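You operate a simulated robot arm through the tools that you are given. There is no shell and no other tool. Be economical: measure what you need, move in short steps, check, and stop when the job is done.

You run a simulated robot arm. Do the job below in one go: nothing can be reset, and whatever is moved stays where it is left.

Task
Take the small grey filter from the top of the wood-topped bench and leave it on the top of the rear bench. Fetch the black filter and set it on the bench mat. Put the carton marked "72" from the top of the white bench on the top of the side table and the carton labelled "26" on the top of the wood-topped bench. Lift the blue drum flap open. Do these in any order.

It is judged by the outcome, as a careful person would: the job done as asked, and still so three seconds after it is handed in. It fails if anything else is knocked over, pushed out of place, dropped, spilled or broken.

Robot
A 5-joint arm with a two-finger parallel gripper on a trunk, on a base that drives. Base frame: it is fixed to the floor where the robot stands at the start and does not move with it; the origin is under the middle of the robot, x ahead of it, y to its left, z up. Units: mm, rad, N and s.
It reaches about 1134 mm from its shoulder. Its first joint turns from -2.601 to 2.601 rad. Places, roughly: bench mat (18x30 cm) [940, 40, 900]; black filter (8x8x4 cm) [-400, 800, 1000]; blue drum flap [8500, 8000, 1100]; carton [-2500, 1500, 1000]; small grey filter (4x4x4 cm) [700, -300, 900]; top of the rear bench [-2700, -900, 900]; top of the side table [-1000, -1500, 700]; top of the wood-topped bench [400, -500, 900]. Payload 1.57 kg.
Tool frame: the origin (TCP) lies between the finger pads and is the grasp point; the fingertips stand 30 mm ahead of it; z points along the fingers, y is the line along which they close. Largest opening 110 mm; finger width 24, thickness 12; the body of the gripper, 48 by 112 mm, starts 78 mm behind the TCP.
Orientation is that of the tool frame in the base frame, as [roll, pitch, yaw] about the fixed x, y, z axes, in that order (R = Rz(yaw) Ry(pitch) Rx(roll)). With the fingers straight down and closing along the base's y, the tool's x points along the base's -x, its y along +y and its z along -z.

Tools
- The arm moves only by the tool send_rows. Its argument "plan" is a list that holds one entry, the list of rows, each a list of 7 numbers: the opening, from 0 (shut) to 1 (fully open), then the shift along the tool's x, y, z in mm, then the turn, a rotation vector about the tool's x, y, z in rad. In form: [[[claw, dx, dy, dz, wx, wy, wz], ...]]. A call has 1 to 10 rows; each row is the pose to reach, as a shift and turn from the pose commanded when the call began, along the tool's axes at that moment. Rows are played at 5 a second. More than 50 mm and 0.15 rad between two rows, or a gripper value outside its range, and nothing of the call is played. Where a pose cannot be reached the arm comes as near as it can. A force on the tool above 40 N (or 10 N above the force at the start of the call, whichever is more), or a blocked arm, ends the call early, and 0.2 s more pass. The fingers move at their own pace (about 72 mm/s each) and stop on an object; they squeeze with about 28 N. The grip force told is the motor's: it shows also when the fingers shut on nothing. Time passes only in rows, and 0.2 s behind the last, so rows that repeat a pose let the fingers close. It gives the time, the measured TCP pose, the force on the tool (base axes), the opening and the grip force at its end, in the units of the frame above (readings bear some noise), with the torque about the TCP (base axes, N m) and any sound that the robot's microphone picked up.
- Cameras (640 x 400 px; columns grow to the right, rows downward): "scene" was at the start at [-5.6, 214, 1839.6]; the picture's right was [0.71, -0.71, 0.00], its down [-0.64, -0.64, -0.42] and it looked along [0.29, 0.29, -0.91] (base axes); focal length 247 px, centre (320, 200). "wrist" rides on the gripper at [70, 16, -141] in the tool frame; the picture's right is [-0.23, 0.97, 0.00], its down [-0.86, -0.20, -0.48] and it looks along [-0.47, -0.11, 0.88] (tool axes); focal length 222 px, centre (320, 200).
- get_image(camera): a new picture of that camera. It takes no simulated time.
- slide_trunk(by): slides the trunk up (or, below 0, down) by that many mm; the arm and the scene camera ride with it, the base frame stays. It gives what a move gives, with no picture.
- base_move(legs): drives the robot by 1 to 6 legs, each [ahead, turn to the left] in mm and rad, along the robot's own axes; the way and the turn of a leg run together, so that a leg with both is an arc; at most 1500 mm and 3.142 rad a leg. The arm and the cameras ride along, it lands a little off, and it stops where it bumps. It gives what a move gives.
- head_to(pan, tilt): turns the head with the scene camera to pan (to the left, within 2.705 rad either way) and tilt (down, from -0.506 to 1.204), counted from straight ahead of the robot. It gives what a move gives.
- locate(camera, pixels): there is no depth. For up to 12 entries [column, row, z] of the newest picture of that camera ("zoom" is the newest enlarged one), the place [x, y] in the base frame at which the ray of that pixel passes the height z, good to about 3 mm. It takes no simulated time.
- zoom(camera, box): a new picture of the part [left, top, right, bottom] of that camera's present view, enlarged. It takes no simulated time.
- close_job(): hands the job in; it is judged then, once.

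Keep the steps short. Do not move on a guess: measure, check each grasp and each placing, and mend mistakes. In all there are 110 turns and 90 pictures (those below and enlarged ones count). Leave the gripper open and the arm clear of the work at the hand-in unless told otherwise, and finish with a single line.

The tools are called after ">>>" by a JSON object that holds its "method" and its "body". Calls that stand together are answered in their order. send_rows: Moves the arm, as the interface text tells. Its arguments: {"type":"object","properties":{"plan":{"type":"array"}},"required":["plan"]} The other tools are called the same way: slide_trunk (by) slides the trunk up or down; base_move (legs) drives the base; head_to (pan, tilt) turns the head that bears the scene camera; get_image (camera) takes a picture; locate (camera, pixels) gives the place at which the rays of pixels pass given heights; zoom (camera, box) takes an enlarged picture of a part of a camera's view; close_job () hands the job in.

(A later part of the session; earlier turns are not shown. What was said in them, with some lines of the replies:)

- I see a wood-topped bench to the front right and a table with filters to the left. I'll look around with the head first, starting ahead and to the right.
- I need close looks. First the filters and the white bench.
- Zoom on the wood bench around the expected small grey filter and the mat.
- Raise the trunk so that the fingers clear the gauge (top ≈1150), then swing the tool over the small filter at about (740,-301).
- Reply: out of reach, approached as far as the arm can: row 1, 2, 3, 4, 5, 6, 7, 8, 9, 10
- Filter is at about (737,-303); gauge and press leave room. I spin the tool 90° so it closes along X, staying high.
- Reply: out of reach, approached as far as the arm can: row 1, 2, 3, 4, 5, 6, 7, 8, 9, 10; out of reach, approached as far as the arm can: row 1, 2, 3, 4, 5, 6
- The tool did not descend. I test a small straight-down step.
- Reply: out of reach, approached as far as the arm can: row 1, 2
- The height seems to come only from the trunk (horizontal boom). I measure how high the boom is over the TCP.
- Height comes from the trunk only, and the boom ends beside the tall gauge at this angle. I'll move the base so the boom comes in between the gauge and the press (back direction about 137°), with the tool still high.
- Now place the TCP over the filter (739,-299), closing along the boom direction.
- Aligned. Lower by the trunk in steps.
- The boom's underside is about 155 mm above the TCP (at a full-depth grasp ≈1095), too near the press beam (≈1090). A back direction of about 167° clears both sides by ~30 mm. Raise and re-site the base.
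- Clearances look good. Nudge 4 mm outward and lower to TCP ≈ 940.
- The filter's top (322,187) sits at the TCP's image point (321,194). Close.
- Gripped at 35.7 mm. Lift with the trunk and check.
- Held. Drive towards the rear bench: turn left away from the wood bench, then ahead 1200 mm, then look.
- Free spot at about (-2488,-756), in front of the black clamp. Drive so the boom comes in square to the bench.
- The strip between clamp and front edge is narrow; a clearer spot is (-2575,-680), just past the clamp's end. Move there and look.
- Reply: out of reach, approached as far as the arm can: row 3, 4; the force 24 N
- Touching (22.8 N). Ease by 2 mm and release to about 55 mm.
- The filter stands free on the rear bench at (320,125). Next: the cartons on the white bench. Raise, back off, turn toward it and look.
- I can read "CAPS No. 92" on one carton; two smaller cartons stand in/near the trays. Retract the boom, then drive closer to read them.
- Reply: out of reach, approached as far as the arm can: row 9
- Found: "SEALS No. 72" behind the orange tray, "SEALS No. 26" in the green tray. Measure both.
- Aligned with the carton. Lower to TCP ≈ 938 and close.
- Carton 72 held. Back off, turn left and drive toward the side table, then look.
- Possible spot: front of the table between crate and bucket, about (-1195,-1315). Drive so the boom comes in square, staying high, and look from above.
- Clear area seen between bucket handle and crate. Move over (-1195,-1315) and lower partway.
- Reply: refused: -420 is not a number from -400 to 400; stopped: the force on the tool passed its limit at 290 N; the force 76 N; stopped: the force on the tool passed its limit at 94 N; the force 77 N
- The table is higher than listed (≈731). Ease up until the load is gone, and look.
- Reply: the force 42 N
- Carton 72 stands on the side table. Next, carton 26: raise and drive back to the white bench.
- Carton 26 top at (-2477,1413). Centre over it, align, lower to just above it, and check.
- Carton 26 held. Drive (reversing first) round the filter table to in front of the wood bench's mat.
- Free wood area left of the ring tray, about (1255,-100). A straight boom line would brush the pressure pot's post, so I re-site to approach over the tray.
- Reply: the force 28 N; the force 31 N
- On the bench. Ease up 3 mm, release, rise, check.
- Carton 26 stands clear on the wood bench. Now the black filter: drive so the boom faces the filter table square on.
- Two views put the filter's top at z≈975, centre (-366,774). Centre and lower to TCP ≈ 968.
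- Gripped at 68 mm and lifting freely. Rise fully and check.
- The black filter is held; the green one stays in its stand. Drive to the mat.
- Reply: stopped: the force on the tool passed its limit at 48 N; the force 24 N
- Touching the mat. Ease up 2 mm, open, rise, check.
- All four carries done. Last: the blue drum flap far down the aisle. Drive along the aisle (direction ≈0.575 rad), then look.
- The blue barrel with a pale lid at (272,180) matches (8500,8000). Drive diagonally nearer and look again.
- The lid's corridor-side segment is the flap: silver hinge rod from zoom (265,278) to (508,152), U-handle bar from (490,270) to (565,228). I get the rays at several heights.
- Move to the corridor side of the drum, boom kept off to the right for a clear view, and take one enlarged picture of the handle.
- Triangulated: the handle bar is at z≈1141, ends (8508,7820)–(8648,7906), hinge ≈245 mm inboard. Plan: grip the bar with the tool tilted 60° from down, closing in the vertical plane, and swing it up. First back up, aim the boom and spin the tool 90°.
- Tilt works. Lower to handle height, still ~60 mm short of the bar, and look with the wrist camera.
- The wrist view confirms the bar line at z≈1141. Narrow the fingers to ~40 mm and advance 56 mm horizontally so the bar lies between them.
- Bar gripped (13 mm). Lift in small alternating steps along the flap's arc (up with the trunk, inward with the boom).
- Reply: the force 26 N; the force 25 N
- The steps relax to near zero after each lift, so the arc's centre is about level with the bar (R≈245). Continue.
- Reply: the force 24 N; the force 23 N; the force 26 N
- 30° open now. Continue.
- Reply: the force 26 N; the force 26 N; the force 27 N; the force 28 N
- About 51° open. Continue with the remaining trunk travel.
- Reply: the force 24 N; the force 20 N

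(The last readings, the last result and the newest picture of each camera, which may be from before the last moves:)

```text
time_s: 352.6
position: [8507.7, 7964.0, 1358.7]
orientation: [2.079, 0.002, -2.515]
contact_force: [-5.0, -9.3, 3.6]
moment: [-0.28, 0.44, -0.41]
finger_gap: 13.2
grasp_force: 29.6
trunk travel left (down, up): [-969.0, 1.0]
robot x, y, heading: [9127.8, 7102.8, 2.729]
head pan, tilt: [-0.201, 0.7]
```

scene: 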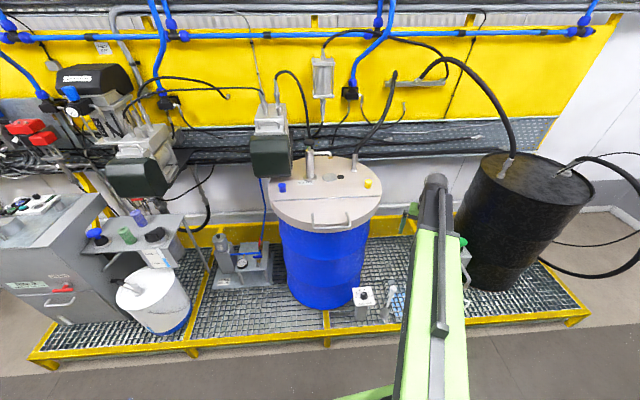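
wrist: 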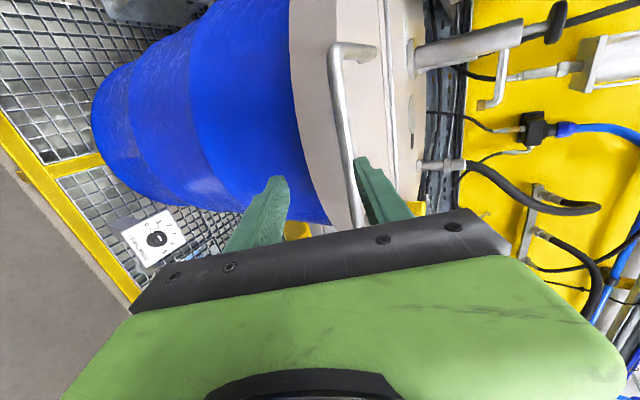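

68° open. Go on with combined inward move and slight tilt for the extra height.

>>> {"method": "send_rows", "body": {"plan": [[[0, -0.7, 8.1, 8.0, -0.015, 0, 0], [0, -1.4, 16.2, 16.1, -0.03, 0, 0], [0, -2.1, 24.3, 24.1, -0.045, 0, 0], [0, -2.8, 32.4, 32.2, -0.06, 0, 0]]]}}

```text
time_s: 353.6
position: [8483.6, 8003.8, 1369.2]
orientation: [2.025, 0.003, -2.51]
contact_force: [-8.4, -7.8, -8.2]
moment: [-0.46, 0.38, -0.36]
finger_gap: 13.2
grasp_force: 29.2
trunk travel left (down, up): [-969.0, 1.0]
robot x, y, heading: [9127.5, 7104.5, 2.726]
head pan, tilt: [-0.201, 0.7]
```

81° open; push on past vertical.

>>> {"method": "send_rows", "body": {"plan": [[[0, -0.7, 4.9, 9.9, 0, 0, 0], [0, -1.4, 9.7, 19.8, 0, 0, 0], [0, -2.1, 14.5, 29.7, 0, 0, 0], [0, -2.8, 19.2, 39.5, 0, 0, 0]]]}}

>>> {"method": "zoom", "body": {"camera": "scene", "box": [220, 90, 460, 240]}}

```text
time_s: 354.6
position: [8459.7, 8041.1, 1371.5]
orientation: [2.02, 0.002, -2.511]
contact_force: [-9.2, -4.6, 1.2]
moment: [-0.3, 0.57, -0.29]
finger_gap: 12.9
grasp_force: 30.1
trunk travel left (down, up): [-969.0, 1.0]
robot x, y, heading: [9125.9, 7106.1, 2.731]
head pan, tilt: [-0.201, 0.7]
```

```text
2.67 times, centred on (340, 165) of scene
```

zoom: 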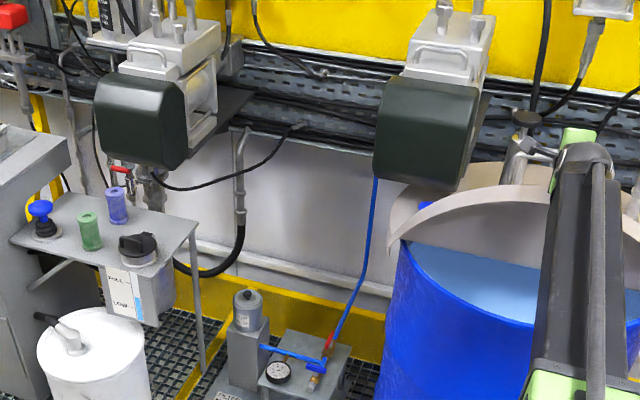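

The flap is up, just about vertical. Nudge the base forward 40 mm (turn slightly to cancel the sideways part) to bring it safely past vertical.

>>> {"method": "base_move", "body": {"legs": [[40, -0.019]]}}

>>> {"method": "slide_trunk", "body": {"by": -4}}

```text
time_s: 355.5
position: [8439.3, 8071.5, 1365.4]
orientation: [2.029, 0.002, -2.533]
contact_force: [-9.0, -12.9, -27.5]
moment: [-0.72, 0.31, -0.44]
finger_gap: 12.9
grasp_force: 29.8
trunk travel left (down, up): [-969.0, 1.0]
robot x, y, heading: [9090.1, 7120.2, 2.71]
head pan, tilt: [-0.201, 0.7]
```

```text
time_s: 356.1
position: [8440.8, 8068.5, 1366.8]
orientation: [2.023, -0.001, -2.531]
contact_force: [-9.9, -3.9, 5.1]
moment: [-0.39, 0.9, 0.21]
finger_gap: 12.9
grasp_force: 29.7
trunk travel left (down, up): [-965.0, 5.0]
robot x, y, heading: [9087.3, 7121.2, 2.718]
head pan, tilt: [-0.201, 0.7]
```

>>> {"method": "base_move", "body": {"legs": [[25, -0.012]]}}

>>> {"method": "slide_trunk", "body": {"by": -6}}

```text
time_s: 356.9
position: [8436.3, 8078.9, 1362.2]
orientation: [2.044, 0.0, -2.538]
contact_force: [2.2, -4.6, 2.3]
moment: [-0.19, 0.3, -0.93]
finger_gap: 13.0
grasp_force: 30.1
trunk travel left (down, up): [-965.0, 5.0]
robot x, y, heading: [9068.4, 7130.7, 2.716]
head pan, tilt: [-0.201, 0.7]
stopped in leg 1: the force on the tool passed its limit at 68 N (the readings are from after the stop); the commanded pose is now the measured one
```

```text
time_s: 357.4
position: [8435.7, 8078.0, 1362.3]
orientation: [2.028, -0.004, -2.539]
contact_force: [2.1, -2.5, 15.8]
moment: [-0.23, 0.78, -0.2]
finger_gap: 12.7
grasp_force: 29.8
trunk travel left (down, up): [-960.0, 10.0]
robot x, y, heading: [9069.6, 7128.4, 2.712]
head pan, tilt: [-0.201, 0.7]
stopped: the force on the tool passed its limit at 43 N (the readings are from after the stop); the commanded pose is now the measured one
```

The flap has come to its end stop, past vertical (~104°). Open the fingers and check the gap before withdrawing.

>>> {"method": "send_rows", "body": {"plan": [[[0.2, 0, 0, 0, 0, 0, 0], [0.35, 0, 0, 0, 0, 0, 0], [0.45, 0, 0, 0, 0, 0, 0], [0.45, 0, 0, 0, 0, 0, 0]]]}}

>>> {"method": "slide_trunk", "body": {"by": 5}}

```text
time_s: 358.4
position: [8435.0, 8080.9, 1357.6]
orientation: [2.033, 0.002, -2.539]
contact_force: [-0.4, 0.2, 0.9]
moment: [0.0, 0.03, 0.04]
finger_gap: 49.3
grasp_force: 0.0
trunk travel left (down, up): [-960.0, 10.0]
robot x, y, heading: [9067.8, 7129.7, 2.709]
head pan, tilt: [-0.201, 0.7]
```

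```text
time_s: 359.0
position: [8433.3, 8080.9, 1363.2]
orientation: [2.032, -0.001, -2.539]
contact_force: [-0.2, -0.5, 0.0]
moment: [-0.02, -0.03, 0.01]
finger_gap: 49.7
grasp_force: 0.1
trunk travel left (down, up): [-965.0, 5.0]
robot x, y, heading: [9072.9, 7126.9, 2.711]
head pan, tilt: [-0.201, 0.7]
```

Free. Withdraw horizontally outward in small rows, then view.

>>> {"method": "send_rows", "body": {"plan": [[[0.45, 0, -8.9, -17.9, 0, 0, 0], [0.45, 0, -17.8, -35.8, 0, 0, 0], [0.45, 0, -35.6, -71.7, 0, 0, 0], [0.45, 0, -53, -107, 0, 0, 0], [0.45, 0, -71, -143, 0, 0, 0], [0.45, 0, -89, -179, 0, 0, 0]]]}}

>>> {"method": "zoom", "body": {"camera": "scene", "box": [220, 90, 460, 240]}}

```text
time_s: 360.4
position: [8547.2, 7915.1, 1364.4]
orientation: [2.03, 0.0, -2.54]
contact_force: [0.0, -0.2, -0.3]
moment: [0.02, -0.01, -0.01]
finger_gap: 49.5
grasp_force: 0.1
trunk travel left (down, up): [-965.0, 5.0]
robot x, y, heading: [9071.2, 7130.5, 2.712]
head pan, tilt: [-0.201, 0.7]
```

```text
2.67 times, centred on (340, 165) of scene
```

zoom: 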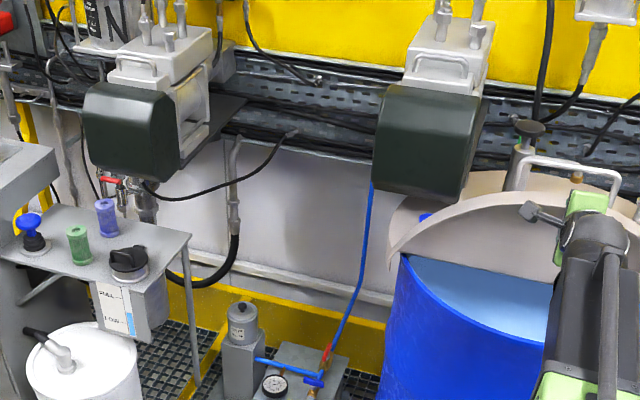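

The flap stands open by itself with the handle on top. Open the gripper fully, back the robot away, and take one last look.

>>> {"method": "send_rows", "body": {"plan": [[[0.8, 0, 0, 0, 0, 0, 0], [1, 0, 0, 0, 0, 0, 0], [1, 0, 0, 0, 0, 0, 0]]]}}

>>> {"method": "base_move", "body": {"legs": [[-250, 0]]}}

>>> {"method": "get_image", "body": {"camera": "scene"}}

```text
time_s: 361.2
position: [8546.3, 7916.2, 1363.9]
orientation: [2.031, -0.001, -2.538]
contact_force: [0.3, 0.4, 0.8]
moment: [-0.01, 0.0, 0.03]
finger_gap: 110.1
grasp_force: 0.1
trunk travel left (down, up): [-965.0, 5.0]
robot x, y, heading: [9068.3, 7130.2, 2.714]
head pan, tilt: [-0.201, 0.7]
```

```text
time_s: 363.0
position: [8774.2, 7809.3, 1363.7]
orientation: [2.03, -0.002, -2.537]
contact_force: [0.2, -0.1, -0.2]
moment: [0.0, -0.03, -0.02]
finger_gap: 110.1
grasp_force: 0.1
trunk travel left (down, up): [-965.0, 5.0]
robot x, y, heading: [9298.5, 7029.2, 2.717]
head pan, tilt: [-0.201, 0.7]
```

```text
1 pictures are left
```

scene: 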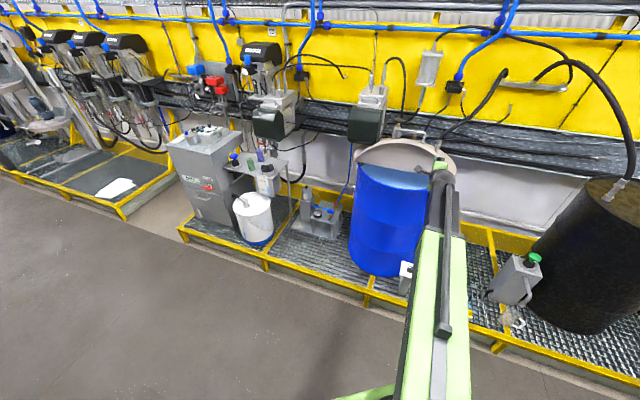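

The flap stays open, the arm is clear and the gripper is open. All five parts are done, so I hand in.

>>> {"method": "close_job", "body": {}}

```text
The job is handed in.
```

All five parts are done and handed in: grey filter on the rear bench, black filter on the bench mat, carton 72 on the side table, carton 26 on the wood-topped bench, and the blue drum flap standing open past vertical.
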